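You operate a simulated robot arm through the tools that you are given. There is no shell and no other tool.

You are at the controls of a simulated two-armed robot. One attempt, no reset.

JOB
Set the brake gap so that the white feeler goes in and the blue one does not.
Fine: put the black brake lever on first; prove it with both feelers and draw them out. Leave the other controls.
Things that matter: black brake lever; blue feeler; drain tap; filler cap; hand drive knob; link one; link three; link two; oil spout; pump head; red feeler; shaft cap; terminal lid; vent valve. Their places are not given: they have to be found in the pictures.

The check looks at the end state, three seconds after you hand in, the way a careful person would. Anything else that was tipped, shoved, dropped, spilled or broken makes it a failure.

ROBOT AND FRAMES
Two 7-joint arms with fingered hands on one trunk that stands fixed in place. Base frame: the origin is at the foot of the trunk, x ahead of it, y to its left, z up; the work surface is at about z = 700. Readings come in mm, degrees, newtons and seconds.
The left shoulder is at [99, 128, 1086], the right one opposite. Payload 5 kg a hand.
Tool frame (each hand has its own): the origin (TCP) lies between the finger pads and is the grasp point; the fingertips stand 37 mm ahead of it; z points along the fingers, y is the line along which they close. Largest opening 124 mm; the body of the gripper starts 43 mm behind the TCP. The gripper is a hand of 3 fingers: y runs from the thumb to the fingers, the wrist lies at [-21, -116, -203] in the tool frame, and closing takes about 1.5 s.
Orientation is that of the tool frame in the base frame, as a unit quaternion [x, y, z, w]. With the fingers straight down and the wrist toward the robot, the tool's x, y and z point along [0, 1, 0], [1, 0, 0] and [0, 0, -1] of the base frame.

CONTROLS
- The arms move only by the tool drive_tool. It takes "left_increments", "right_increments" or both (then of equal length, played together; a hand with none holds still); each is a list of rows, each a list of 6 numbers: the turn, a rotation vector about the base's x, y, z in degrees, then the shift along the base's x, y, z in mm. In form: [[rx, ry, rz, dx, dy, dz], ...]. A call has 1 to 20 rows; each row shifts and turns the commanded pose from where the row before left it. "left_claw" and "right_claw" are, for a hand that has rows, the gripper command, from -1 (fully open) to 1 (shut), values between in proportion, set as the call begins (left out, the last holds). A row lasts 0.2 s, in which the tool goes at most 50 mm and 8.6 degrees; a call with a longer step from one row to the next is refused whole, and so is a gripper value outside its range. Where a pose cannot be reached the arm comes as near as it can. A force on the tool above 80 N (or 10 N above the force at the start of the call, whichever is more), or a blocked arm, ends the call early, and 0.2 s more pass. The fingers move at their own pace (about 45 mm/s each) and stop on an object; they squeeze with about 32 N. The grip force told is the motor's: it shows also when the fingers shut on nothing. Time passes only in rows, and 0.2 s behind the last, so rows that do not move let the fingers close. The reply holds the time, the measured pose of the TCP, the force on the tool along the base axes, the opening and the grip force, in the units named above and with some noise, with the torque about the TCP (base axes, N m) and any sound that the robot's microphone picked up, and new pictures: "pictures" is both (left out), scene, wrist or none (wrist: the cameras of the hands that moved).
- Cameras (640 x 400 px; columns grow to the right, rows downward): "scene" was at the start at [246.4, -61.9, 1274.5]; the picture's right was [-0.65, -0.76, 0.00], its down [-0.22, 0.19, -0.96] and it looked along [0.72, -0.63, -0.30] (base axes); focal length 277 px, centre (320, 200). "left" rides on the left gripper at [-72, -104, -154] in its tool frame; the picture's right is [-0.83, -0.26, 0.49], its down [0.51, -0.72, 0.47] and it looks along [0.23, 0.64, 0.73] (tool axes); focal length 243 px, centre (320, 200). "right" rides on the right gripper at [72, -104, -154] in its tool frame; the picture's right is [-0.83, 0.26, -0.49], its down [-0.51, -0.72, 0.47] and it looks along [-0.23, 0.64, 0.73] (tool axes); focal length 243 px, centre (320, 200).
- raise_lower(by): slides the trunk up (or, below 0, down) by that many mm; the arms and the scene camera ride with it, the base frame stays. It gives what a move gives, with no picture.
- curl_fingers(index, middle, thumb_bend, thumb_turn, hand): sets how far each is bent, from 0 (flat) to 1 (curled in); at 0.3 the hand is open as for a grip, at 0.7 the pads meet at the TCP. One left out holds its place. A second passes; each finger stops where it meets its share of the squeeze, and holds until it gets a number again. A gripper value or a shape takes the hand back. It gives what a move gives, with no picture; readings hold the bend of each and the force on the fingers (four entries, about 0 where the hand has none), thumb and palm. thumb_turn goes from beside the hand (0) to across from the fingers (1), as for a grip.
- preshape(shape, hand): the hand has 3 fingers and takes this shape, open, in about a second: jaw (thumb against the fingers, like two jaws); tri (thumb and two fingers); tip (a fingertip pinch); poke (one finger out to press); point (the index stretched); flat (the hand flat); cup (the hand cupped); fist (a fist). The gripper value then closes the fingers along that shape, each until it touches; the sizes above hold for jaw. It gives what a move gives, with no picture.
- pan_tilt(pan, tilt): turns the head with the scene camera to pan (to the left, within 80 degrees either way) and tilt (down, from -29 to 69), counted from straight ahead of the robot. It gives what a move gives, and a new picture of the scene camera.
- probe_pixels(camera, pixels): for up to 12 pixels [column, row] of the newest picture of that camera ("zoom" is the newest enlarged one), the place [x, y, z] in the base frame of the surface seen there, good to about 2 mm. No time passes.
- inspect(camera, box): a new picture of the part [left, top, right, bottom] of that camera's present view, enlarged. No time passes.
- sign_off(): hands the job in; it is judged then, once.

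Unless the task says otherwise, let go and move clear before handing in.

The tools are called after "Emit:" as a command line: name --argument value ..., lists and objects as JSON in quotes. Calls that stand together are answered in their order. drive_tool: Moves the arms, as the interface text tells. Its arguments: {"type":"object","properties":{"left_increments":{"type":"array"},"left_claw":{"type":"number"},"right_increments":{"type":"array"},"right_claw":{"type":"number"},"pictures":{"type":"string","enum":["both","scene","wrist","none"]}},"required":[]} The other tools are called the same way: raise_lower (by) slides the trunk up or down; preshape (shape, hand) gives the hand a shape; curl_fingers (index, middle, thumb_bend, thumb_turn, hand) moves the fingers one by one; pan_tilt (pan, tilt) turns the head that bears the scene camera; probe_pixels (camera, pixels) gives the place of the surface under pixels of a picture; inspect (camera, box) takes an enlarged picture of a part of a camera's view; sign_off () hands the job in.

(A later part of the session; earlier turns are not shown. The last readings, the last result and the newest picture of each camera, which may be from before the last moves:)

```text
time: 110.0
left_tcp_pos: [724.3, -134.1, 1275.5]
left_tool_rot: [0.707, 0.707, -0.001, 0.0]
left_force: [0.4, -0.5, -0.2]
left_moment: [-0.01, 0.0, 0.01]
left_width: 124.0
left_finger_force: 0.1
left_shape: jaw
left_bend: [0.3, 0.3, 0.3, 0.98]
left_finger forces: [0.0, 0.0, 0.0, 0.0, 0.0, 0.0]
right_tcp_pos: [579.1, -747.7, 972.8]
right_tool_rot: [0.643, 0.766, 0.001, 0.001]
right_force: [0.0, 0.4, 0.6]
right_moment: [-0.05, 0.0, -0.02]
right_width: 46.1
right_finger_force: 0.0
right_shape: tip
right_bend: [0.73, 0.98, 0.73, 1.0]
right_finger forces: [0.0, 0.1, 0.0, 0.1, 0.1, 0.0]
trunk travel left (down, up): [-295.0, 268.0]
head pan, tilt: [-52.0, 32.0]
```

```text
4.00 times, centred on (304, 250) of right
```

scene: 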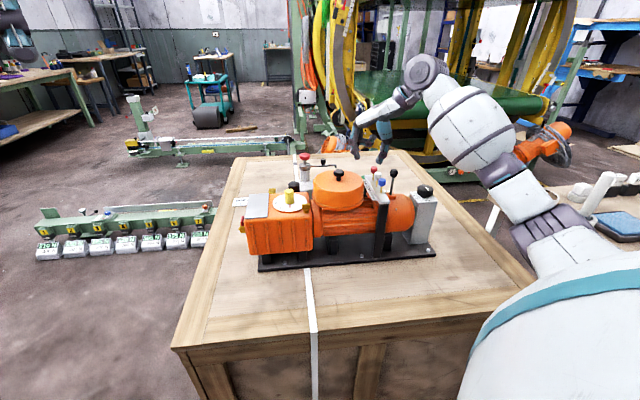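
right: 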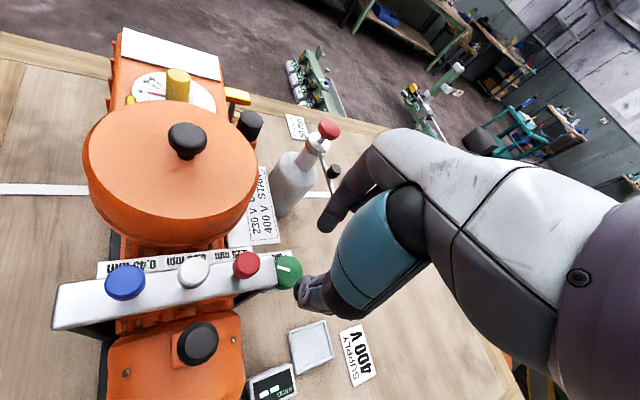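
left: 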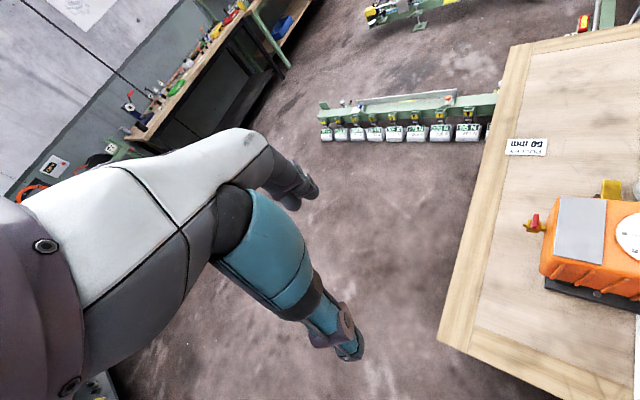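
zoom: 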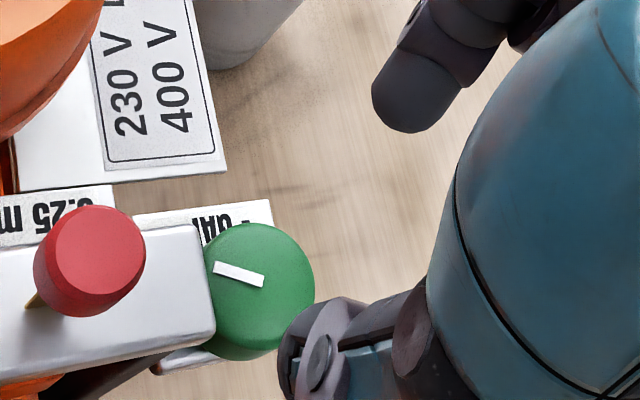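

The open pinch is above the knob (zoom (260,290)) at yaw 10°, clear of the rack end. I'll descend, grip, and turn counter-clockwise 60°.

Emit:
drive_tool --right_increments '[[0, 0, 0, 0, 0, -20], [0, 0, 0, 0, 0, -15], [0, 0, 0, 0, 0, -12], [0, 0, 0, 0, 0, -9], [0, 0, 0, 0, 0, -8], [0, 0, 0, 0, 0, -7], [0, 0, 0, 0, 0, 0]]' --pictures "none"

Emit:
drive_tool --right_increments '[[0, 0, 0, 0, 0, 0], [0, 0, 0, 0, 0, 0], [0, 0, 0, 0, 0, 0], [0, 0, 0, 0, 0, 0], [0, 0, 0, 0, 0, 0], [0, 0, 0, 0, 0, 0]]' --right_claw 1 --pictures "none"

Emit:
drive_tool --right_increments '[[0, 0, 5, 0, 0, 0], [0, 0, 5, 0, 0, 0], [0, 0, 5, 0, 0, 0], [0, 0, 5, 0, 0, 0], [0, 0, 5, 0, 0, 0], [0, 0, 0, 0, 0, 0]]' --pictures "none"

Emit:
drive_tool --right_increments '[[0, 0, 5, 0, 0, 0], [0, 0, 5, 0, 0, 0], [0, 0, 5, 0, 0, 0], [0, 0, 5, 0, 0, 0], [0, 0, 5, 0, 0, 0], [0, 0, 5, 0, 0, 0], [0, 0, 0, 0, 0, 0]]' --pictures "none"

```text
time: 111.6
left_tcp_pos: [726.1, -134.7, 1275.8]
left_tool_rot: [0.708, 0.707, 0.0, 0.001]
left_force: [-0.8, -0.3, -0.4]
left_moment: [0.01, -0.01, -0.01]
left_width: 123.8
left_finger_force: 0.1
left_shape: jaw
left_bend: [0.3, 0.3, 0.3, 0.98]
left_finger forces: [0.0, 0.1, 0.0, 0.1, 0.0, 0.0]
right_tcp_pos: [577.4, -747.1, 901.6]
right_tool_rot: [0.643, 0.766, -0.001, -0.001]
right_force: [0.5, -0.6, 0.2]
right_moment: [-0.01, 0.0, 0.01]
right_width: 46.4
right_finger_force: 0.1
right_shape: tip
right_bend: [0.73, 0.98, 0.73, 1.0]
right_finger forces: [0.0, 0.1, 0.0, 0.1, 0.0, 0.0]
trunk travel left (down, up): [-295.0, 268.0]
head pan, tilt: [-52.0, 32.0]
```

```text
time: 113.0
left_tcp_pos: [725.1, -135.0, 1275.4]
left_tool_rot: [0.707, 0.707, 0.001, 0.001]
left_force: [-0.7, 0.2, 0.7]
left_moment: [-0.01, -0.03, -0.01]
left_width: 123.5
left_finger_force: 0.1
left_shape: jaw
left_bend: [0.3, 0.3, 0.3, 0.98]
left_finger forces: [0.0, 0.1, 0.1, 0.0, 0.1, 0.0]
right_tcp_pos: [579.5, -746.5, 901.2]
right_tool_rot: [0.643, 0.766, 0.0, 0.001]
right_force: [-0.9, 0.9, -1.9]
right_moment: [0.0, -0.03, 0.05]
right_width: 28.7
right_finger_force: 32.0
right_shape: tip
right_bend: [0.72, 1.0, 0.74, 1.0]
right_finger forces: [27.9, 0.1, 0.0, 0.1, 28.4, 0.1]
trunk travel left (down, up): [-295.0, 268.0]
head pan, tilt: [-52.0, 32.0]
```

```text
time: 114.4
left_tcp_pos: [725.3, -134.3, 1274.1]
left_tool_rot: [0.707, 0.707, 0.0, 0.0]
left_force: [0.8, -0.1, 0.2]
left_moment: [0.0, 0.03, 0.01]
left_width: 123.8
left_finger_force: 0.1
left_shape: jaw
left_bend: [0.3, 0.3, 0.3, 0.98]
left_finger forces: [0.0, 0.1, 0.0, 0.0, 0.0, 0.0]
right_tcp_pos: [578.2, -746.6, 899.9]
right_tool_rot: [0.46, 0.888, 0.0, 0.0]
right_force: [1.8, 2.8, -2.5]
right_moment: [0.1, -0.03, 0.02]
right_width: 28.8
right_finger_force: 31.7
right_shape: tip
right_bend: [0.72, 1.0, 0.74, 1.0]
right_finger forces: [30.5, 0.0, 0.0, 0.0, 28.4, 0.0]
trunk travel left (down, up): [-295.0, 268.0]
head pan, tilt: [-52.0, 32.0]
```

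```text
time: 116.0
left_tcp_pos: [725.1, -134.2, 1275.3]
left_tool_rot: [0.707, 0.708, 0.0, 0.0]
left_force: [0.2, -0.1, -1.1]
left_moment: [0.04, 0.04, 0.0]
left_width: 123.7
left_finger_force: 0.0
left_shape: jaw
left_bend: [0.3, 0.3, 0.3, 0.98]
left_finger forces: [0.1, 0.0, 0.0, 0.0, 0.0, 0.0]
right_tcp_pos: [579.7, -745.8, 902.1]
right_tool_rot: [0.216, 0.976, 0.0, -0.001]
right_force: [-2.9, 6.4, -3.9]
right_moment: [0.24, -0.01, 0.0]
right_width: 28.2
right_finger_force: 32.2
right_shape: tip
right_bend: [0.72, 1.0, 0.74, 1.0]
right_finger forces: [33.5, 0.0, 0.0, 0.0, 27.9, 0.0]
trunk travel left (down, up): [-295.0, 268.0]
head pan, tilt: [-52.0, 32.0]
```

The knob turned 55° counter-clockwise with no unusual resistance. I'll open, swing the hand back to yaw 10° around the knob without lifting, and re-grip for the next stroke.

Emit:
drive_tool --right_increments '[[0, 0, 0, 0, 0, 0], [0, 0, 0, 0, 0, 0], [0, 0, 0, 0, 0, 0], [0, 0, -7.85, 0, 0, 0], [0, 0, -7.85, 0, 0, 0], [0, 0, -7.85, 0, 0, 0], [0, 0, -7.85, 0, 0, 0], [0, 0, -7.85, 0, 0, 0], [0, 0, -7.85, 0, 0, 0], [0, 0, -7.9, 0, 0, 0], [0, 0, 0, 0, 0, 0]]' --right_claw 0.25 --pictures "wrist"

Emit:
inspect --camera "right" --box '[270, 200, 366, 290]'

```text
time: 118.4
left_tcp_pos: [725.4, -135.4, 1275.3]
left_tool_rot: [0.706, 0.708, 0.001, 0.0]
left_force: [-0.3, 0.2, 0.4]
left_moment: [-0.03, -0.01, 0.02]
left_width: 123.8
left_finger_force: 0.0
left_shape: jaw
left_bend: [0.3, 0.3, 0.3, 0.98]
left_finger forces: [0.0, 0.0, 0.1, 0.1, 0.0, 0.0]
right_tcp_pos: [579.3, -746.5, 900.6]
right_tool_rot: [0.643, 0.766, 0.0, 0.0]
right_force: [-0.3, 0.7, 0.0]
right_moment: [0.02, -0.02, 0.0]
right_width: 46.4
right_finger_force: 0.1
right_shape: tip
right_bend: [0.73, 0.98, 0.73, 1.0]
right_finger forces: [0.0, 0.1, 0.1, 0.0, 0.0, 0.1]
trunk travel left (down, up): [-295.0, 268.0]
head pan, tilt: [-52.0, 32.0]
```

right: 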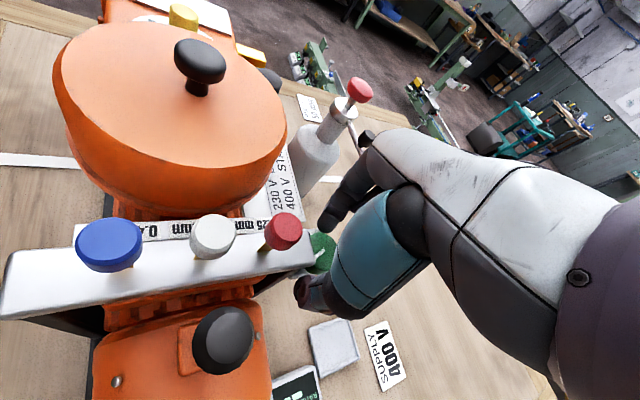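

```text
4.44 times, centred on (318, 245) of right
```

zoom: 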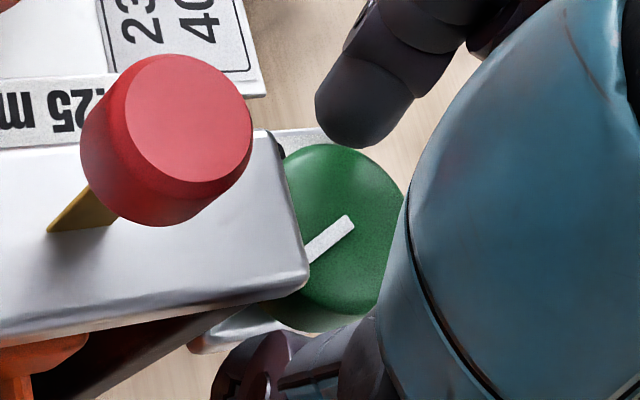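

The mark is back to about 155°. Next stroke: close and turn another 55° counter-clockwise.

Emit:
drive_tool --right_increments '[[0, 0, 0, 0, 0, 0], [0, 0, 0, 0, 0, 0], [0, 0, 0, 0, 0, 0], [0, 0, 0, 0, 0, 0], [0, 0, 0, 0, 0, 0], [0, 0, 5.5, 0, 0, 0], [0, 0, 5.5, 0, 0, 0], [0, 0, 5.5, 0, 0, 0], [0, 0, 5.5, 0, 0, 0], [0, 0, 5.5, 0, 0, 0], [0, 0, 5.5, 0, 0, 0], [0, 0, 5.5, 0, 0, 0], [0, 0, 5.5, 0, 0, 0], [0, 0, 5.5, 0, 0, 0], [0, 0, 5.5, 0, 0, 0], [0, 0, 0, 0, 0, 0]]' --right_claw 1 --pictures "none"

Emit:
drive_tool --right_increments '[[0, 0, 0, 0, 0, 0], [0, 0, 0, 0, 0, 0], [0, 0, 0, 0, 0, 0], [0, 0, -7.85, 0, 0, 0], [0, 0, -7.85, 0, 0, 0], [0, 0, -7.85, 0, 0, 0], [0, 0, -7.85, 0, 0, 0], [0, 0, -7.85, 0, 0, 0], [0, 0, -7.85, 0, 0, 0], [0, 0, -7.9, 0, 0, 0], [0, 0, 0, 0, 0, 0]]' --right_claw 0.25 --pictures "wrist"

Emit:
inspect --camera "right" --box '[270, 200, 366, 290]'

```text
time: 121.8
left_tcp_pos: [725.2, -133.8, 1274.9]
left_tool_rot: [0.708, 0.707, 0.0, 0.0]
left_force: [0.0, -0.6, -0.1]
left_moment: [-0.02, -0.01, 0.0]
left_width: 123.7
left_finger_force: 0.1
left_shape: jaw
left_bend: [0.3, 0.3, 0.3, 0.98]
left_finger forces: [0.1, 0.1, 0.1, 0.0, 0.1, 0.0]
right_tcp_pos: [578.4, -746.5, 899.7]
right_tool_rot: [0.216, 0.976, 0.0, 0.001]
right_force: [-3.4, 6.4, -1.7]
right_moment: [0.27, 0.02, -0.03]
right_width: 28.2
right_finger_force: 32.3
right_shape: tip
right_bend: [0.72, 1.0, 0.74, 1.0]
right_finger forces: [33.7, 0.0, 0.0, 0.0, 28.2, 0.0]
trunk travel left (down, up): [-295.0, 268.0]
head pan, tilt: [-52.0, 32.0]
```

```text
time: 124.2
left_tcp_pos: [725.8, -135.3, 1275.8]
left_tool_rot: [0.707, 0.707, 0.0, -0.001]
left_force: [-0.1, -0.4, -0.1]
left_moment: [0.0, 0.0, 0.0]
left_width: 124.2
left_finger_force: 0.1
left_shape: jaw
left_bend: [0.3, 0.3, 0.3, 0.98]
left_finger forces: [0.0, 0.1, 0.1, 0.0, 0.0, 0.1]
right_tcp_pos: [579.4, -747.9, 900.7]
right_tool_rot: [0.643, 0.765, 0.001, 0.0]
right_force: [0.5, 0.2, -0.3]
right_moment: [0.01, 0.01, 0.0]
right_width: 46.6
right_finger_force: 0.0
right_shape: tip
right_bend: [0.73, 0.98, 0.73, 1.0]
right_finger forces: [0.1, 0.0, 0.0, 0.0, 0.0, 0.0]
trunk travel left (down, up): [-295.0, 268.0]
head pan, tilt: [-52.0, 32.0]
```

right: 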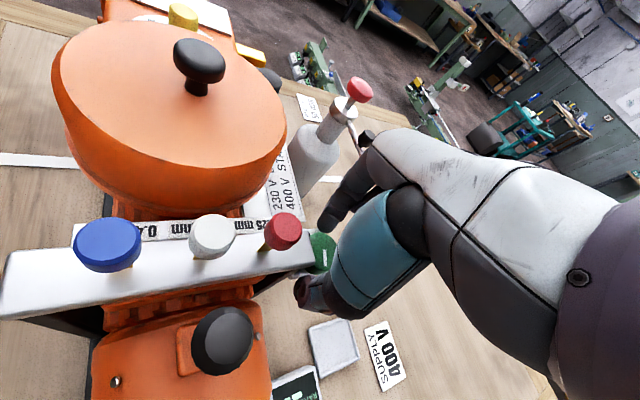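

```text
4.44 times, centred on (318, 245) of right
```

zoom: 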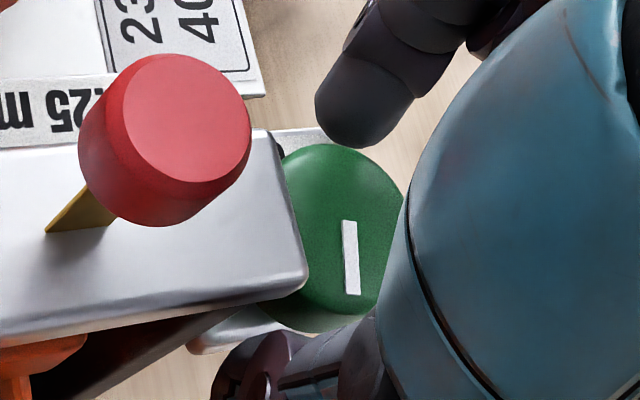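

The mark is back near its starting direction (about 210°). I'll take one more counter-clockwise stroke of 40°, then test white.

Emit:
drive_tool --right_increments '[[0, 0, 0, 0, 0, 0], [0, 0, 0, 0, 0, 0], [0, 0, 0, 0, 0, 0], [0, 0, 0, 0, 0, 0], [0, 0, 0, 0, 0, 0], [0, 0, 5, 0, 0, 0], [0, 0, 5, 0, 0, 0], [0, 0, 5, 0, 0, 0], [0, 0, 5, 0, 0, 0], [0, 0, 5, 0, 0, 0], [0, 0, 5, 0, 0, 0], [0, 0, 5, 0, 0, 0], [0, 0, 5, 0, 0, 0], [0, 0, 0, 0, 0, 0]]' --right_claw 1 --pictures "none"

Emit:
drive_tool --right_increments '[[0, 0, 0, 0, 0, 0], [0, 0, 0, 0, 0, 0], [0, 0, 0, 0, 0, 0], [0, 0, 0, 0, 0, 10], [0, 0, 0, 0, 0, 20], [0, 0, 0, 0, 0, 30], [0, 0, 0, 0, 0, 30], [0, 0, -8, 0, 0, 15], [0, 0, -8, -15, 16, 0], [0, 0, -8, -20, 21, 0], [0, 0, -8, -20, 20, 0], [0, 0, -8, -12, 11, 0], [0, 0, -8, 0, 0, 0], [0, 0, -2, 0, 0, 0], [0, 0, 0, 0, 0, 0]]' --right_claw 0.25 --pictures "none"

Emit:
drive_tool --right_increments '[[0, 0, 0, 0, 0, 0], [0, 0, 0, 0, 0, 0], [0, 0, 0, 0, 0, 0]]' --right_claw 0.52 --pictures "both"

Emit:
inspect --camera "right" --box '[230, 220, 358, 300]'

```text
time: 127.2
left_tcp_pos: [726.1, -135.8, 1275.6]
left_tool_rot: [0.707, 0.707, 0.0, 0.0]
left_force: [-0.1, 0.0, -0.5]
left_moment: [0.03, -0.01, -0.02]
left_width: 123.9
left_finger_force: 0.2
left_shape: jaw
left_bend: [0.3, 0.3, 0.3, 0.98]
left_finger forces: [0.0, 0.1, 0.0, 0.1, 0.1, 0.0]
right_tcp_pos: [578.6, -748.0, 902.4]
right_tool_rot: [0.341, 0.94, 0.001, -0.001]
right_force: [-2.3, 6.1, -10.6]
right_moment: [0.19, -0.03, -0.03]
right_width: 28.2
right_finger_force: 32.0
right_shape: tip
right_bend: [0.72, 1.0, 0.74, 1.0]
right_finger forces: [31.6, 0.1, 0.0, 0.1, 27.2, 0.1]
trunk travel left (down, up): [-295.0, 268.0]
head pan, tilt: [-52.0, 32.0]
```

```text
time: 130.4
left_tcp_pos: [725.2, -134.4, 1276.3]
left_tool_rot: [0.707, 0.707, 0.0, 0.0]
left_force: [0.6, -0.8, -0.1]
left_moment: [0.0, 0.0, 0.0]
left_width: 123.6
left_finger_force: 0.1
left_shape: jaw
left_bend: [0.3, 0.3, 0.3, 0.98]
left_finger forces: [0.0, 0.0, 0.0, 0.0, 0.0, 0.0]
right_tcp_pos: [511.2, -678.0, 1007.2]
right_tool_rot: [0.707, 0.707, 0.0, 0.0]
right_force: [0.3, 1.3, -0.7]
right_moment: [0.01, 0.02, 0.01]
right_width: 46.2
right_finger_force: 0.1
right_shape: tip
right_bend: [0.73, 0.98, 0.73, 1.0]
right_finger forces: [0.1, 0.1, 0.0, 0.1, 0.0, 0.0]
trunk travel left (down, up): [-295.0, 268.0]
head pan, tilt: [-52.0, 32.0]
```

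```text
time: 131.2
left_tcp_pos: [725.8, -134.7, 1275.6]
left_tool_rot: [0.707, 0.707, 0.0, -0.001]
left_force: [-0.3, 0.1, -0.6]
left_moment: [0.03, 0.0, -0.05]
left_width: 123.8
left_finger_force: 0.0
left_shape: jaw
left_bend: [0.3, 0.3, 0.3, 0.98]
left_finger forces: [0.0, 0.1, 0.0, 0.0, 0.1, 0.0]
right_tcp_pos: [511.2, -679.3, 1006.4]
right_tool_rot: [0.707, 0.707, 0.0, 0.0]
right_force: [0.6, -0.2, 0.3]
right_moment: [-0.01, 0.0, 0.01]
right_width: 30.2
right_finger_force: 0.1
right_shape: tip
right_bend: [0.72, 0.98, 0.74, 1.0]
right_finger forces: [0.1, 0.0, 0.1, 0.0, 0.0, 0.0]
trunk travel left (down, up): [-295.0, 268.0]
head pan, tilt: [-52.0, 32.0]
```

scene: 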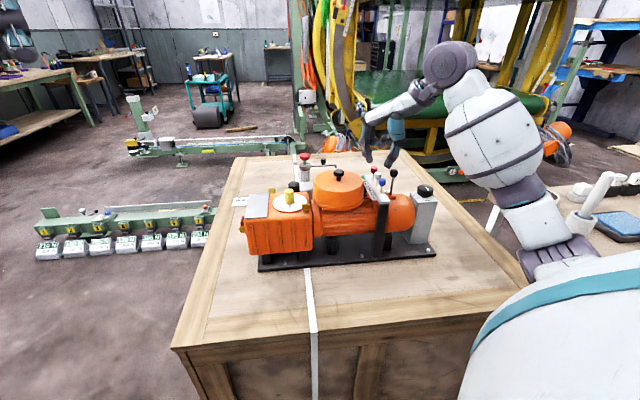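
right: 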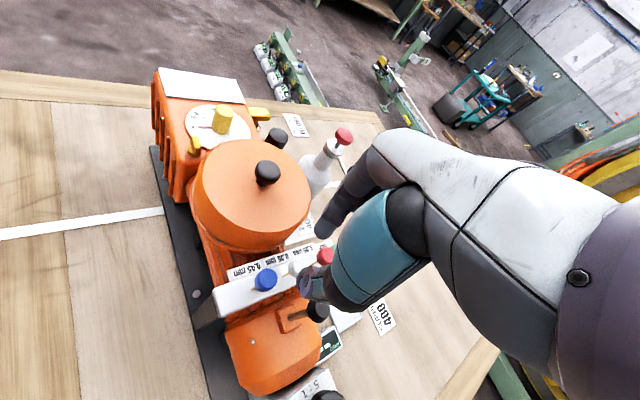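

```text
5.00 times, centred on (294, 260) of right
```

zoom: 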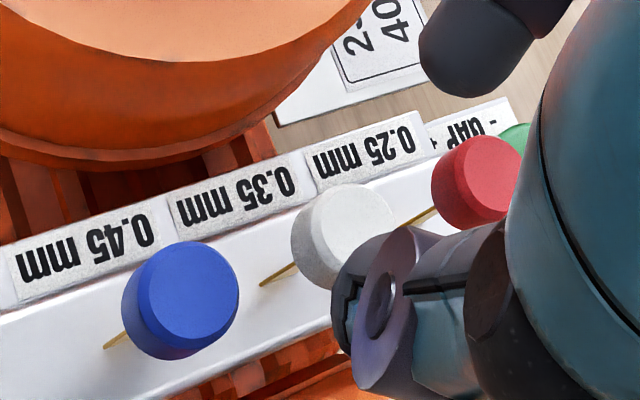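

I'm over white again with the pinch at 30 mm. I'll go down, close and press.

Emit:
drive_tool --right_increments '[[0, 0, 0, 0.5, -0.5, -8], [0, 0, 0, 0, 0, -8], [0, 0, 0, 0, 0, -7], [0, 0, 0, 0, 0, -6], [0, 0, 0, 0, 0, -6], [0, 0, 0, 0, 0, -4], [0, 0, 0, 0, 0, 0]]' --pictures "none"

Emit:
drive_tool --right_increments '[[0, 0, 0, 0, 0, 0], [0, 0, 0, 0, 0, 0], [0, 0, 0, 0, 0, 0], [0, 0, 0, 0, 0, 0], [0, 0, 0, 0, 0, 0]]' --right_claw 1 --pictures "none"

Emit:
drive_tool --right_increments '[[0, 0, 0, 0, 0, -1.5], [0, 0, 0, 0, 0, -1.5], [0, 0, 0, 0, 0, -1.5], [0, 0, 0, 0, 0, -1.5], [0, 0, 0, 0, 0, 0]]' --pictures "none"

Emit:
drive_tool --right_increments '[[0, 0, 0, 0, 0, -1], [0, 0, 0, 0, 0, -1], [0, 0, 0, 0, 0, 0]]' --pictures "scene"

Emit:
inspect --camera "scene" --box '[350, 140, 430, 204]'

```text
time: 132.8
left_tcp_pos: [724.7, -135.1, 1275.7]
left_tool_rot: [0.707, 0.707, 0.0, 0.001]
left_force: [-0.3, -0.1, 0.9]
left_moment: [0.02, -0.02, -0.02]
left_width: 123.7
left_finger_force: 0.1
left_shape: jaw
left_bend: [0.3, 0.3, 0.3, 0.98]
left_finger forces: [0.0, 0.0, 0.0, 0.1, 0.0, 0.0]
right_tcp_pos: [511.0, -678.5, 965.6]
right_tool_rot: [0.707, 0.707, 0.0, 0.001]
right_force: [0.0, -1.1, -0.5]
right_moment: [-0.01, 0.0, 0.01]
right_width: 30.0
right_finger_force: 0.1
right_shape: tip
right_bend: [0.72, 0.98, 0.74, 1.0]
right_finger forces: [0.1, 0.0, 0.1, 0.1, 0.0, 0.0]
trunk travel left (down, up): [-295.0, 268.0]
head pan, tilt: [-52.0, 32.0]
```

```text
time: 134.0
left_tcp_pos: [725.8, -134.7, 1275.3]
left_tool_rot: [0.708, 0.707, 0.0, 0.0]
left_force: [0.0, 0.6, 0.2]
left_moment: [0.03, 0.01, -0.04]
left_width: 123.8
left_finger_force: 0.1
left_shape: jaw
left_bend: [0.3, 0.3, 0.3, 0.98]
left_finger forces: [0.0, 0.1, 0.1, 0.1, 0.0, 0.1]
right_tcp_pos: [512.7, -678.8, 966.0]
right_tool_rot: [0.707, 0.707, 0.0, 0.001]
right_force: [-1.4, 1.8, -3.2]
right_moment: [0.05, 0.0, -0.03]
right_width: 13.9
right_finger_force: 32.2
right_shape: tip
right_bend: [0.68, 1.0, 0.74, 1.0]
right_finger forces: [27.6, 0.0, 0.0, 0.0, 28.5, 0.1]
trunk travel left (down, up): [-295.0, 268.0]
head pan, tilt: [-52.0, 32.0]
```

```text
time: 135.2
left_tcp_pos: [724.7, -134.2, 1275.9]
left_tool_rot: [0.707, 0.707, 0.001, -0.001]
left_force: [-0.1, 0.4, 0.8]
left_moment: [0.02, 0.01, 0.01]
left_width: 123.7
left_finger_force: 0.1
left_shape: jaw
left_bend: [0.3, 0.3, 0.3, 0.98]
left_finger forces: [0.0, 0.0, 0.0, 0.1, 0.1, 0.0]
right_tcp_pos: [513.1, -678.2, 962.5]
right_tool_rot: [0.707, 0.707, 0.0, 0.0]
right_force: [-0.4, 1.3, 0.4]
right_moment: [0.05, -0.04, -0.05]
right_width: 13.7
right_finger_force: 32.1
right_shape: tip
right_bend: [0.67, 1.0, 0.74, 1.0]
right_finger forces: [28.3, 0.0, 0.0, 0.0, 29.3, 0.0]
trunk travel left (down, up): [-295.0, 268.0]
head pan, tilt: [-52.0, 32.0]
```

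```text
time: 136.0
left_tcp_pos: [725.3, -133.9, 1275.9]
left_tool_rot: [0.708, 0.707, 0.0, 0.0]
left_force: [-0.1, 0.4, 0.3]
left_moment: [0.03, 0.04, -0.01]
left_width: 123.5
left_finger_force: 0.1
left_shape: jaw
left_bend: [0.3, 0.3, 0.3, 0.98]
left_finger forces: [0.0, 0.0, 0.1, 0.1, 0.1, 0.0]
right_tcp_pos: [511.3, -680.0, 959.6]
right_tool_rot: [0.707, 0.707, 0.001, 0.001]
right_force: [-0.9, 0.8, 4.5]
right_moment: [0.02, 0.01, -0.05]
right_width: 13.6
right_finger_force: 32.6
right_shape: tip
right_bend: [0.68, 1.0, 0.74, 1.0]
right_finger forces: [28.3, 0.0, 0.0, 0.0, 29.8, 0.0]
trunk travel left (down, up): [-295.0, 268.0]
head pan, tilt: [-52.0, 32.0]
```

scene: 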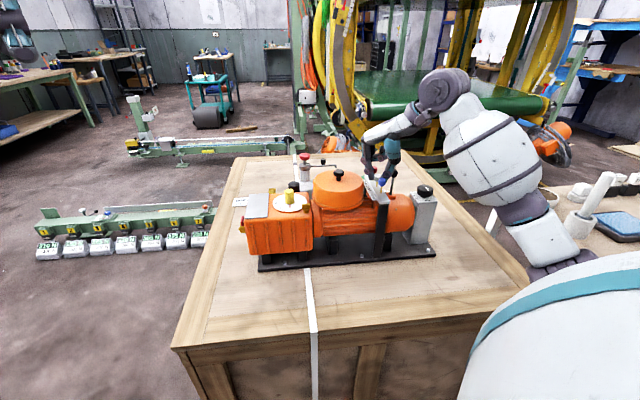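

```text
6.25 times, centred on (390, 172) of scene
```

zoom: 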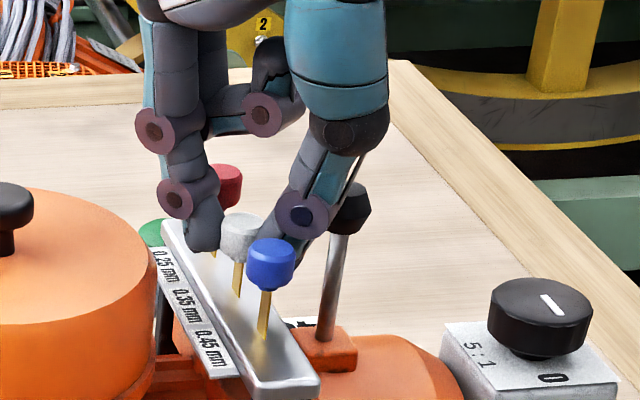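

The force is only 4.5 N at this depth. I'll press another 2 mm to see whether it goes on.

Emit:
drive_tool --right_increments '[[0, 0, 0, 0, 0, -1], [0, 0, 0, 0, 0, -1], [0, 0, 0, 0, 0, 0]]' --pictures "none"

```text
time: 136.8
left_tcp_pos: [723.7, -134.1, 1276.5]
left_tool_rot: [0.706, 0.708, 0.0, 0.0]
left_force: [-0.9, -0.2, 0.1]
left_moment: [0.0, 0.02, 0.0]
left_width: 123.5
left_finger_force: 0.1
left_shape: jaw
left_bend: [0.3, 0.3, 0.3, 0.98]
left_finger forces: [0.1, 0.0, 0.0, 0.1, 0.1, 0.1]
right_tcp_pos: [512.4, -678.2, 959.4]
right_tool_rot: [0.708, 0.707, 0.0, 0.002]
right_force: [-1.3, -4.2, 13.5]
right_moment: [-0.07, 0.02, -0.1]
right_width: 13.9
right_finger_force: 32.1
right_shape: tip
right_bend: [0.67, 1.0, 0.74, 1.0]
right_finger forces: [28.0, 0.0, 0.0, 0.0, 31.1, 0.1]
trunk travel left (down, up): [-295.0, 268.0]
head pan, tilt: [-52.0, 32.0]
```

White is blocked again (13.5 N). I'll draw it up, release, and turn the knob further counter-clockwise.

Emit:
drive_tool --right_increments '[[0, 0, 0, 0, 0, 2], [0, 0, 0, 0, 0, 2], [0, 0, 0, 0, 0, 2], [0, 0, 0, 0, 0, 2], [0, 0, 0, 0, 0, 2], [0, 0, 0, 0, 0, 0]]' --pictures "none"

Emit:
drive_tool --right_increments '[[0, 0, 0, 0, 0, 0], [0, 0, 0, 0, 0, 0], [0, 0, 0, 0, 0, 0], [0, 0, 0, 0, 0, 8], [0, 0, 0, 0, 0, 20], [0, 0, 0, 0, 0, 12], [0, 0, 3, 17, -17, 0], [0, 0, 4, 20, -20, 0], [0, 0, 3, 20, -20, 0], [0, 0, 0, 10, -10.5, 0], [0, 0, 0, 0, 0, 0]]' --right_claw 0.52 --pictures "none"

Emit:
drive_tool --right_increments '[[0, 0, 0, 0, 0, 0], [0, 0, 0, 0, 0, -30], [0, 0, 0, 0, 0, -25], [0, 0, 0, 0, 0, -15], [0, 0, 0, 0, 0, 0]]' --right_claw 0.25 --pictures "both"

Emit:
inspect --camera "right" --box '[240, 200, 368, 300]'

```text
time: 138.2
left_tcp_pos: [725.3, -135.4, 1274.1]
left_tool_rot: [0.707, 0.707, 0.0, 0.0]
left_force: [0.2, 0.7, -0.2]
left_moment: [0.01, -0.02, -0.01]
left_width: 123.6
left_finger_force: 0.0
left_shape: jaw
left_bend: [0.3, 0.3, 0.3, 0.98]
left_finger forces: [0.0, 0.1, 0.0, 0.0, 0.0, 0.0]
right_tcp_pos: [512.6, -678.8, 966.0]
right_tool_rot: [0.707, 0.707, 0.0, -0.002]
right_force: [-1.6, 0.7, -7.1]
right_moment: [0.07, -0.01, -0.09]
right_width: 13.8
right_finger_force: 31.7
right_shape: tip
right_bend: [0.68, 1.0, 0.74, 1.0]
right_finger forces: [27.3, 0.0, 0.0, 0.1, 30.0, 0.1]
trunk travel left (down, up): [-295.0, 268.0]
head pan, tilt: [-52.0, 32.0]
```

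```text
time: 140.6
left_tcp_pos: [724.9, -133.8, 1276.8]
left_tool_rot: [0.707, 0.707, 0.0, 0.0]
left_force: [0.4, 0.2, -0.1]
left_moment: [0.02, 0.0, 0.0]
left_width: 123.7
left_finger_force: 0.0
left_shape: jaw
left_bend: [0.3, 0.3, 0.3, 0.98]
left_finger forces: [0.1, 0.0, 0.0, 0.0, 0.0, 0.1]
right_tcp_pos: [579.2, -746.1, 1007.7]
right_tool_rot: [0.642, 0.767, 0.0, 0.001]
right_force: [0.4, 0.0, 0.1]
right_moment: [0.01, -0.01, -0.05]
right_width: 29.4
right_finger_force: 0.0
right_shape: tip
right_bend: [0.72, 0.98, 0.74, 1.0]
right_finger forces: [0.0, 0.0, 0.1, 0.0, 0.0, 0.0]
trunk travel left (down, up): [-295.0, 268.0]
head pan, tilt: [-52.0, 32.0]
```

```text
time: 141.8
left_tcp_pos: [724.9, -134.8, 1275.1]
left_tool_rot: [0.707, 0.707, 0.0, -0.001]
left_force: [-0.3, 0.5, 0.0]
left_moment: [0.05, 0.0, 0.03]
left_width: 123.7
left_finger_force: 0.1
left_shape: jaw
left_bend: [0.3, 0.3, 0.3, 0.98]
left_finger forces: [0.0, 0.0, 0.0, 0.0, 0.0, 0.0]
right_tcp_pos: [580.9, -745.1, 937.1]
right_tool_rot: [0.643, 0.766, 0.0, 0.0]
right_force: [-0.1, 0.1, -0.7]
right_moment: [-0.01, 0.0, -0.02]
right_width: 46.0
right_finger_force: 0.1
right_shape: tip
right_bend: [0.73, 0.98, 0.73, 1.0]
right_finger forces: [0.1, 0.0, 0.0, 0.0, 0.1, 0.0]
trunk travel left (down, up): [-295.0, 268.0]
head pan, tilt: [-52.0, 32.0]
```

scene: 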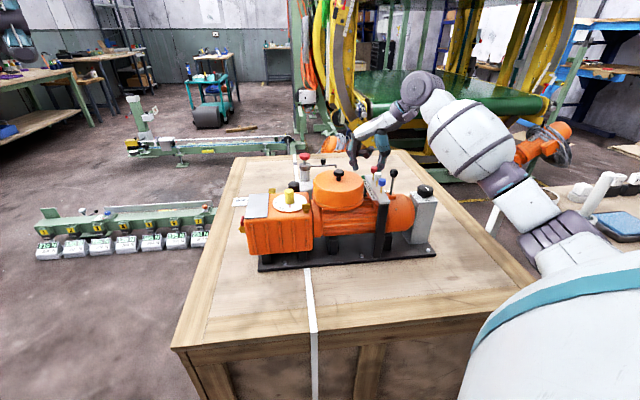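
right: 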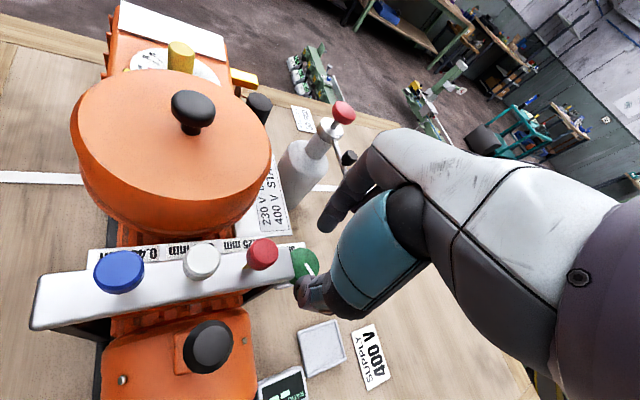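

```text
4.00 times, centred on (304, 250) of right
```

zoom: 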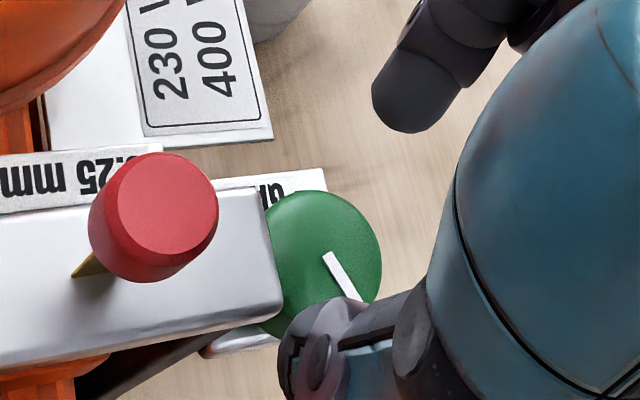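

The mark is about 35-40° counter-clockwise of where it started. I'll descend, grip, and turn another 55° counter-clockwise.

Emit:
drive_tool --right_increments '[[0, 0, 0, -1.5, -1.5, -12], [0, 0, 0, 0, 0, -9], [0, 0, 0, 0, 0, -8], [0, 0, 0, 0, 0, -7], [0, 0, 0, 0, 0, 0]]' --pictures "none"

Emit:
drive_tool --right_increments '[[0, 0, 0, 0, 0, 0], [0, 0, 0, 0, 0, 0], [0, 0, 0, 0, 0, 0], [0, 0, 0, 0, 0, 0], [0, 0, 0, 0, 0, 0], [0, 0, 5.5, 0, 0, 0], [0, 0, 5.5, 0, 0, 0], [0, 0, 5.5, 0, 0, 0], [0, 0, 5.5, 0, 0, 0], [0, 0, 5.5, 0, 0, 0], [0, 0, 5.5, 0, 0, 0], [0, 0, 5.5, 0, 0, 0], [0, 0, 5.5, 0, 0, 0], [0, 0, 5.5, 0, 0, 0], [0, 0, 5.5, 0, 0, 0], [0, 0, 0, 0, 0, 0]]' --right_claw 1 --pictures "none"

Emit:
drive_tool --right_increments '[[0, 0, 0, 0, 0, 0], [0, 0, 0, 0, 0, 0], [0, 0, 0, 0, 0, 0], [0, 0, 0, 0, 0, 10], [0, 0, 0, 0, 0, 20], [0, 0, 0, 0, 0, 30], [0, 0, 0, 0, 0, 30], [0, 0, -8, 0, 0, 15], [0, 0, -8, -15, 16, 0], [0, 0, -8, -20, 21, 0], [0, 0, -8, -20, 20, 0], [0, 0, -8, -12, 11, 0], [0, 0, -8, 0, 0, 0], [0, 0, -8, 0, 0, 0], [0, 0, -8, 0, 0, 0], [0, 0, -1, 0, 0, 0], [0, 0, 0, 0, 0, 0]]' --right_claw 0.25 --pictures "none"

Emit:
drive_tool --right_increments '[[0, 0, 0, 0, 0, 0], [0, 0, 0, 0, 0, 0], [0, 0, 0, 0, 0, 0]]' --right_claw 0.52 --pictures "wrist"

Emit:
inspect --camera "right" --box '[230, 220, 358, 300]'

```text
time: 143.0
left_tcp_pos: [725.4, -134.7, 1276.4]
left_tool_rot: [0.707, 0.708, 0.0, 0.0]
left_force: [0.3, 0.8, -0.2]
left_moment: [0.01, -0.01, -0.01]
left_width: 123.7
left_finger_force: 0.1
left_shape: jaw
left_bend: [0.3, 0.3, 0.3, 0.98]
left_finger forces: [0.0, 0.0, 0.1, 0.0, 0.1, 0.1]
right_tcp_pos: [578.3, -747.2, 900.8]
right_tool_rot: [0.643, 0.766, 0.0, 0.0]
right_force: [0.3, 0.4, -0.9]
right_moment: [-0.03, -0.01, 0.03]
right_width: 45.9
right_finger_force: 0.1
right_shape: tip
right_bend: [0.73, 0.98, 0.73, 1.0]
right_finger forces: [0.0, 0.0, 0.0, 0.0, 0.0, 0.0]
trunk travel left (down, up): [-295.0, 268.0]
head pan, tilt: [-52.0, 32.0]
```

```text
time: 146.4
left_tcp_pos: [726.0, -134.3, 1274.8]
left_tool_rot: [0.707, 0.707, 0.0, 0.0]
left_force: [0.0, -0.5, -0.8]
left_moment: [0.04, 0.01, 0.01]
left_width: 123.5
left_finger_force: 0.0
left_shape: jaw
left_bend: [0.3, 0.3, 0.3, 0.98]
left_finger forces: [0.0, 0.0, 0.0, 0.1, 0.0, 0.0]
right_tcp_pos: [577.8, -747.4, 900.7]
right_tool_rot: [0.216, 0.976, 0.0, -0.001]
right_force: [1.8, 8.5, -6.9]
right_moment: [0.38, -0.05, -0.03]
right_width: 28.3
right_finger_force: 31.8
right_shape: tip
right_bend: [0.72, 1.0, 0.74, 1.0]
right_finger forces: [34.8, 0.1, 0.0, 0.1, 26.4, 0.0]
trunk travel left (down, up): [-295.0, 268.0]
head pan, tilt: [-52.0, 32.0]
```

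```text
time: 150.0
left_tcp_pos: [725.8, -134.3, 1276.7]
left_tool_rot: [0.707, 0.708, 0.0, 0.0]
left_force: [0.1, 0.3, -0.2]
left_moment: [-0.03, 0.0, -0.02]
left_width: 124.0
left_finger_force: 0.1
left_shape: jaw
left_bend: [0.3, 0.3, 0.3, 0.98]
left_finger forces: [0.0, 0.0, 0.1, 0.0, 0.1, 0.0]
right_tcp_pos: [511.5, -679.6, 1007.1]
right_tool_rot: [0.707, 0.708, 0.0, 0.0]
right_force: [-0.3, 0.3, -0.1]
right_moment: [0.0, 0.0, -0.01]
right_width: 46.3
right_finger_force: 0.1
right_shape: tip
right_bend: [0.73, 0.98, 0.73, 1.0]
right_finger forces: [0.1, 0.1, 0.0, 0.0, 0.0, 0.0]
trunk travel left (down, up): [-295.0, 268.0]
head pan, tilt: [-52.0, 32.0]
```

```text
time: 150.8
left_tcp_pos: [726.3, -134.5, 1274.3]
left_tool_rot: [0.707, 0.707, 0.0, 0.0]
left_force: [-0.1, -0.5, 0.2]
left_moment: [0.03, 0.0, 0.01]
left_width: 123.5
left_finger_force: 0.1
left_shape: jaw
left_bend: [0.3, 0.3, 0.3, 0.98]
left_finger forces: [0.0, 0.0, 0.0, 0.1, 0.0, 0.0]
right_tcp_pos: [511.9, -680.1, 1005.9]
right_tool_rot: [0.708, 0.707, -0.001, 0.0]
right_force: [0.7, 0.3, -0.6]
right_moment: [0.01, -0.05, -0.04]
right_width: 30.4
right_finger_force: 0.0
right_shape: tip
right_bend: [0.72, 0.98, 0.74, 1.0]
right_finger forces: [0.0, 0.0, 0.0, 0.0, 0.1, 0.0]
trunk travel left (down, up): [-295.0, 268.0]
head pan, tilt: [-52.0, 32.0]
```

right: 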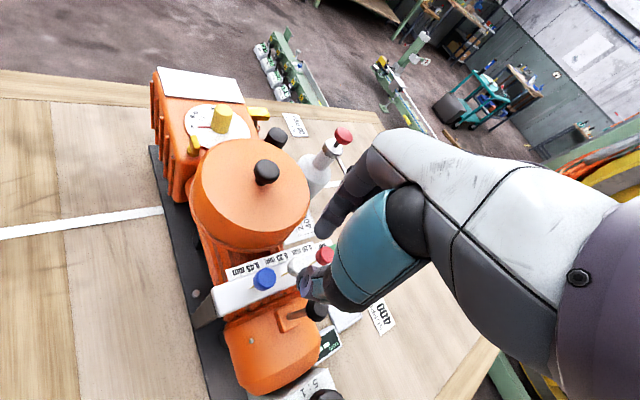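

```text
5.00 times, centred on (294, 260) of right
```

zoom: 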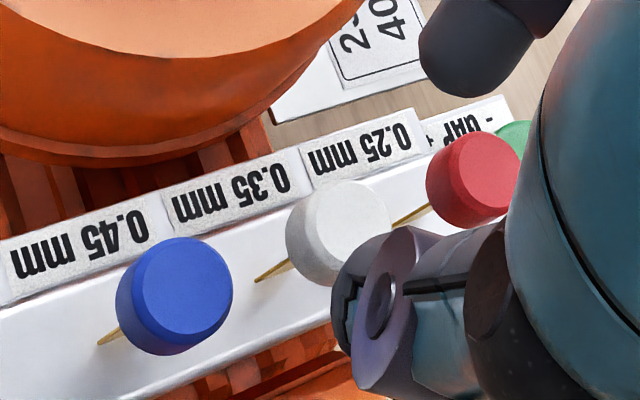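

Now I'm above white at a setting about 90° counter-clockwise of the start. I'll descend, close and press.

Emit:
drive_tool --right_increments '[[0, 0, 0, 0, 0.5, -8], [0, 0, 0, 0, 0, -8], [0, 0, 0, 0, 0, -7], [0, 0, 0, 0, 0, -6], [0, 0, 0, 0, 0, -6], [0, 0, 0, 0, 0, -4], [0, 0, 0, 0, 0, 0]]' --pictures "none"

Emit:
drive_tool --right_increments '[[0, 0, 0, 0, 0, 0], [0, 0, 0, 0, 0, 0], [0, 0, 0, 0, 0, 0], [0, 0, 0, 0, 0, 0], [0, 0, 0, 0, 0, 0]]' --right_claw 1 --pictures "none"

Emit:
drive_tool --right_increments '[[0, 0, 0, 0, 0, -1.5], [0, 0, 0, 0, 0, -1.5], [0, 0, 0, 0, 0, -1.5], [0, 0, 0, 0, 0, -1.5], [0, 0, 0, 0, 0, 0]]' --pictures "none"

Emit:
drive_tool --right_increments '[[0, 0, 0, 0, 0, -1], [0, 0, 0, 0, 0, -1], [0, 0, 0, 0, 0, -1], [0, 0, 0, 0, 0, 0]]' --pictures "scene"

Emit:
inspect --camera "scene" --box '[350, 140, 430, 204]'

```text
time: 152.4
left_tcp_pos: [725.7, -135.0, 1275.3]
left_tool_rot: [0.707, 0.707, 0.0, 0.0]
left_force: [-0.4, 0.0, 0.3]
left_moment: [-0.02, 0.0, 0.01]
left_width: 123.8
left_finger_force: 0.0
left_shape: jaw
left_bend: [0.3, 0.3, 0.3, 0.98]
left_finger forces: [0.1, 0.0, 0.1, 0.0, 0.1, 0.0]
right_tcp_pos: [511.6, -679.7, 967.0]
right_tool_rot: [0.707, 0.707, 0.001, 0.0]
right_force: [-0.7, 0.2, 0.4]
right_moment: [0.02, 0.01, -0.02]
right_width: 30.4
right_finger_force: 0.1
right_shape: tip
right_bend: [0.72, 0.98, 0.74, 1.0]
right_finger forces: [0.1, 0.0, 0.0, 0.0, 0.1, 0.0]
trunk travel left (down, up): [-295.0, 268.0]
head pan, tilt: [-52.0, 32.0]
```

```text
time: 153.6
left_tcp_pos: [724.5, -134.4, 1274.2]
left_tool_rot: [0.707, 0.707, 0.0, 0.0]
left_force: [-0.8, -0.5, -0.7]
left_moment: [-0.03, -0.02, 0.01]
left_width: 123.8
left_finger_force: 0.1
left_shape: jaw
left_bend: [0.3, 0.3, 0.3, 0.98]
left_finger forces: [0.0, 0.1, 0.0, 0.1, 0.0, 0.1]
right_tcp_pos: [511.8, -678.9, 967.0]
right_tool_rot: [0.707, 0.707, 0.0, 0.0]
right_force: [-1.3, 2.0, -3.4]
right_moment: [0.06, -0.04, -0.09]
right_width: 13.9
right_finger_force: 31.8
right_shape: tip
right_bend: [0.66, 1.0, 0.74, 1.0]
right_finger forces: [27.5, 0.0, 0.1, 0.1, 28.5, 0.0]
trunk travel left (down, up): [-295.0, 268.0]
head pan, tilt: [-52.0, 32.0]
```

```text
time: 154.8
left_tcp_pos: [724.9, -134.4, 1275.6]
left_tool_rot: [0.708, 0.707, 0.0, 0.001]
left_force: [0.1, -0.3, 0.1]
left_moment: [-0.01, 0.03, 0.01]
left_width: 123.7
left_finger_force: 0.0
left_shape: jaw
left_bend: [0.3, 0.3, 0.3, 0.98]
left_finger forces: [0.1, 0.0, 0.0, 0.1, 0.0, 0.0]
right_tcp_pos: [511.8, -679.2, 961.2]
right_tool_rot: [0.707, 0.708, -0.001, 0.0]
right_force: [1.6, 1.7, -0.1]
right_moment: [0.06, -0.09, -0.06]
right_width: 14.0
right_finger_force: 32.1
right_shape: tip
right_bend: [0.66, 1.0, 0.74, 1.0]
right_finger forces: [30.1, 0.1, 0.0, 0.1, 28.5, 0.1]
trunk travel left (down, up): [-295.0, 268.0]
head pan, tilt: [-52.0, 32.0]
```

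```text
time: 155.8
left_tcp_pos: [725.5, -135.6, 1275.1]
left_tool_rot: [0.707, 0.707, 0.0, 0.0]
left_force: [-0.1, -0.9, 0.2]
left_moment: [0.0, 0.0, 0.0]
left_width: 123.6
left_finger_force: 0.1
left_shape: jaw
left_bend: [0.3, 0.3, 0.3, 0.98]
left_finger forces: [0.0, 0.1, 0.1, 0.1, 0.0, 0.0]
right_tcp_pos: [511.1, -679.6, 957.4]
right_tool_rot: [0.707, 0.707, 0.001, 0.0]
right_force: [2.7, 0.2, 2.0]
right_moment: [-0.02, -0.05, -0.06]
right_width: 14.1
right_finger_force: 31.6
right_shape: tip
right_bend: [0.66, 1.0, 0.74, 1.0]
right_finger forces: [29.8, 0.0, 0.0, 0.0, 28.6, 0.1]
trunk travel left (down, up): [-295.0, 268.0]
head pan, tilt: [-52.0, 32.0]
```

scene: 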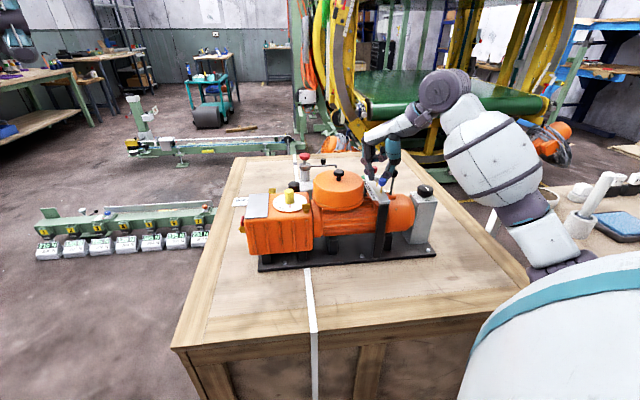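

```text
6.25 times, centred on (390, 172) of scene
```

zoom: 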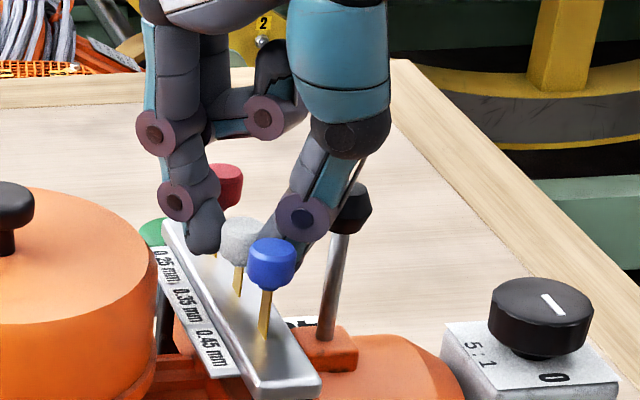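

Now white passes the former stop (957.4 mm with only 2 N): counter-clockwise is "+" and it is entering. I'll continue down in small steps to see it goes fully in.

Emit:
drive_tool --right_increments '[[0, 0, 0, 0, 0, -1.5], [0, 0, 0, 0, 0, -1.5], [0, 0, 0, 0, 0, 0]]' --pictures "none"

Emit:
drive_tool --right_increments '[[0, 0, 0, 0, 0, -1.5], [0, 0, 0, 0, 0, -1.5], [0, 0, 0, 0, 0, 0]]' --pictures "scene"

Emit:
inspect --camera "scene" --box '[350, 140, 430, 204]'

```text
time: 156.6
left_tcp_pos: [725.3, -134.5, 1276.3]
left_tool_rot: [0.707, 0.707, 0.0, 0.0]
left_force: [-0.4, -0.4, 0.1]
left_moment: [-0.02, -0.02, 0.05]
left_width: 123.7
left_finger_force: 0.1
left_shape: jaw
left_bend: [0.3, 0.3, 0.3, 0.98]
left_finger forces: [0.0, 0.0, 0.1, 0.0, 0.0, 0.0]
right_tcp_pos: [511.3, -677.8, 955.8]
right_tool_rot: [0.707, 0.707, 0.0, 0.0]
right_force: [1.1, 2.3, 1.2]
right_moment: [0.05, -0.05, -0.06]
right_width: 13.8
right_finger_force: 31.7
right_shape: tip
right_bend: [0.66, 1.0, 0.74, 1.0]
right_finger forces: [30.0, 0.0, 0.0, 0.0, 29.2, 0.0]
trunk travel left (down, up): [-295.0, 268.0]
head pan, tilt: [-52.0, 32.0]
```

```text
time: 157.4
left_tcp_pos: [726.1, -134.2, 1274.5]
left_tool_rot: [0.707, 0.707, 0.0, 0.0]
left_force: [-0.2, -0.2, -0.1]
left_moment: [0.0, 0.02, 0.02]
left_width: 123.8
left_finger_force: 0.1
left_shape: jaw
left_bend: [0.3, 0.3, 0.3, 0.98]
left_finger forces: [0.0, 0.0, 0.0, 0.0, 0.0, 0.0]
right_tcp_pos: [512.1, -678.9, 953.7]
right_tool_rot: [0.707, 0.707, 0.0, 0.0]
right_force: [3.4, 1.8, 0.1]
right_moment: [0.04, -0.18, -0.03]
right_width: 13.5
right_finger_force: 32.3
right_shape: tip
right_bend: [0.66, 1.0, 0.74, 1.0]
right_finger forces: [30.8, 0.0, 0.1, 0.0, 28.0, 0.0]
trunk travel left (down, up): [-295.0, 268.0]
head pan, tilt: [-52.0, 32.0]
```

scene: 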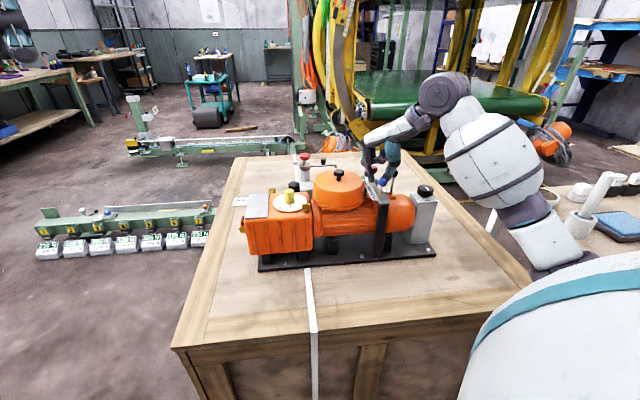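

```text
6.25 times, centred on (390, 172) of scene
```

zoom: 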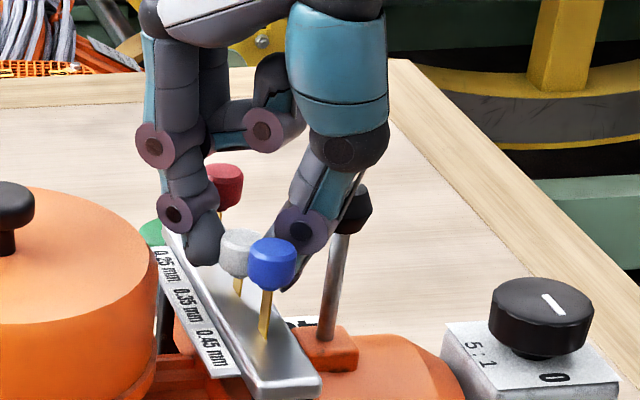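

White has gone 13 mm in with no resistance. I'll keep going a little further to find its full depth.

Emit:
drive_tool --right_increments '[[0, 0, 0, -0.5, 0, -1.5], [0, 0, 0, -0.5, 0, -1.5], [0, 0, 0, 0, 0, 0]]' --pictures "none"

Emit:
drive_tool --right_increments '[[0, 0, 0, 0, 0, -1.5], [0, 0, 0, 0, 0, -1], [0, 0, 0, 0, 0, 0]]' --pictures "scene"

Emit:
inspect --camera "scene" --box '[350, 140, 430, 204]'

```text
time: 158.2
left_tcp_pos: [726.2, -135.3, 1275.5]
left_tool_rot: [0.707, 0.707, 0.0, -0.001]
left_force: [-0.2, 0.1, -1.0]
left_moment: [0.01, 0.0, -0.03]
left_width: 123.7
left_finger_force: 0.0
left_shape: jaw
left_bend: [0.3, 0.3, 0.3, 0.98]
left_finger forces: [0.1, 0.0, 0.1, 0.1, 0.0, 0.0]
right_tcp_pos: [510.2, -679.7, 950.5]
right_tool_rot: [0.707, 0.707, 0.001, 0.0]
right_force: [8.4, 2.1, 0.3]
right_moment: [0.07, -0.31, -0.05]
right_width: 13.7
right_finger_force: 31.7
right_shape: tip
right_bend: [0.65, 1.0, 0.74, 1.0]
right_finger forces: [34.7, 0.0, 0.1, 0.0, 26.8, 0.1]
trunk travel left (down, up): [-295.0, 268.0]
head pan, tilt: [-52.0, 32.0]
```

```text
time: 159.0
left_tcp_pos: [727.2, -134.1, 1274.9]
left_tool_rot: [0.707, 0.707, 0.0, 0.0]
left_force: [-0.5, -0.5, -0.8]
left_moment: [-0.01, -0.02, -0.01]
left_width: 123.6
left_finger_force: 0.1
left_shape: jaw
left_bend: [0.3, 0.3, 0.3, 0.98]
left_finger forces: [0.0, 0.1, 0.0, 0.1, 0.0, 0.0]
right_tcp_pos: [510.3, -678.6, 947.4]
right_tool_rot: [0.707, 0.707, 0.0, 0.0]
right_force: [8.7, 2.4, 0.3]
right_moment: [0.07, -0.33, -0.08]
right_width: 13.5
right_finger_force: 31.7
right_shape: tip
right_bend: [0.65, 1.0, 0.74, 1.0]
right_finger forces: [34.9, 0.0, 0.0, 0.1, 26.7, 0.0]
trunk travel left (down, up): [-295.0, 268.0]
head pan, tilt: [-52.0, 32.0]
```

scene: 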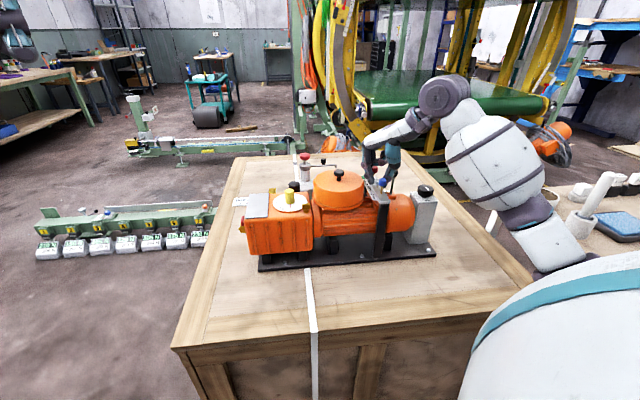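

```text
6.25 times, centred on (390, 172) of scene
```

zoom: 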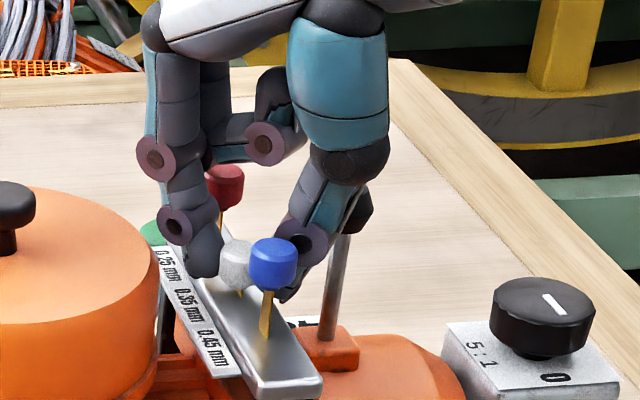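

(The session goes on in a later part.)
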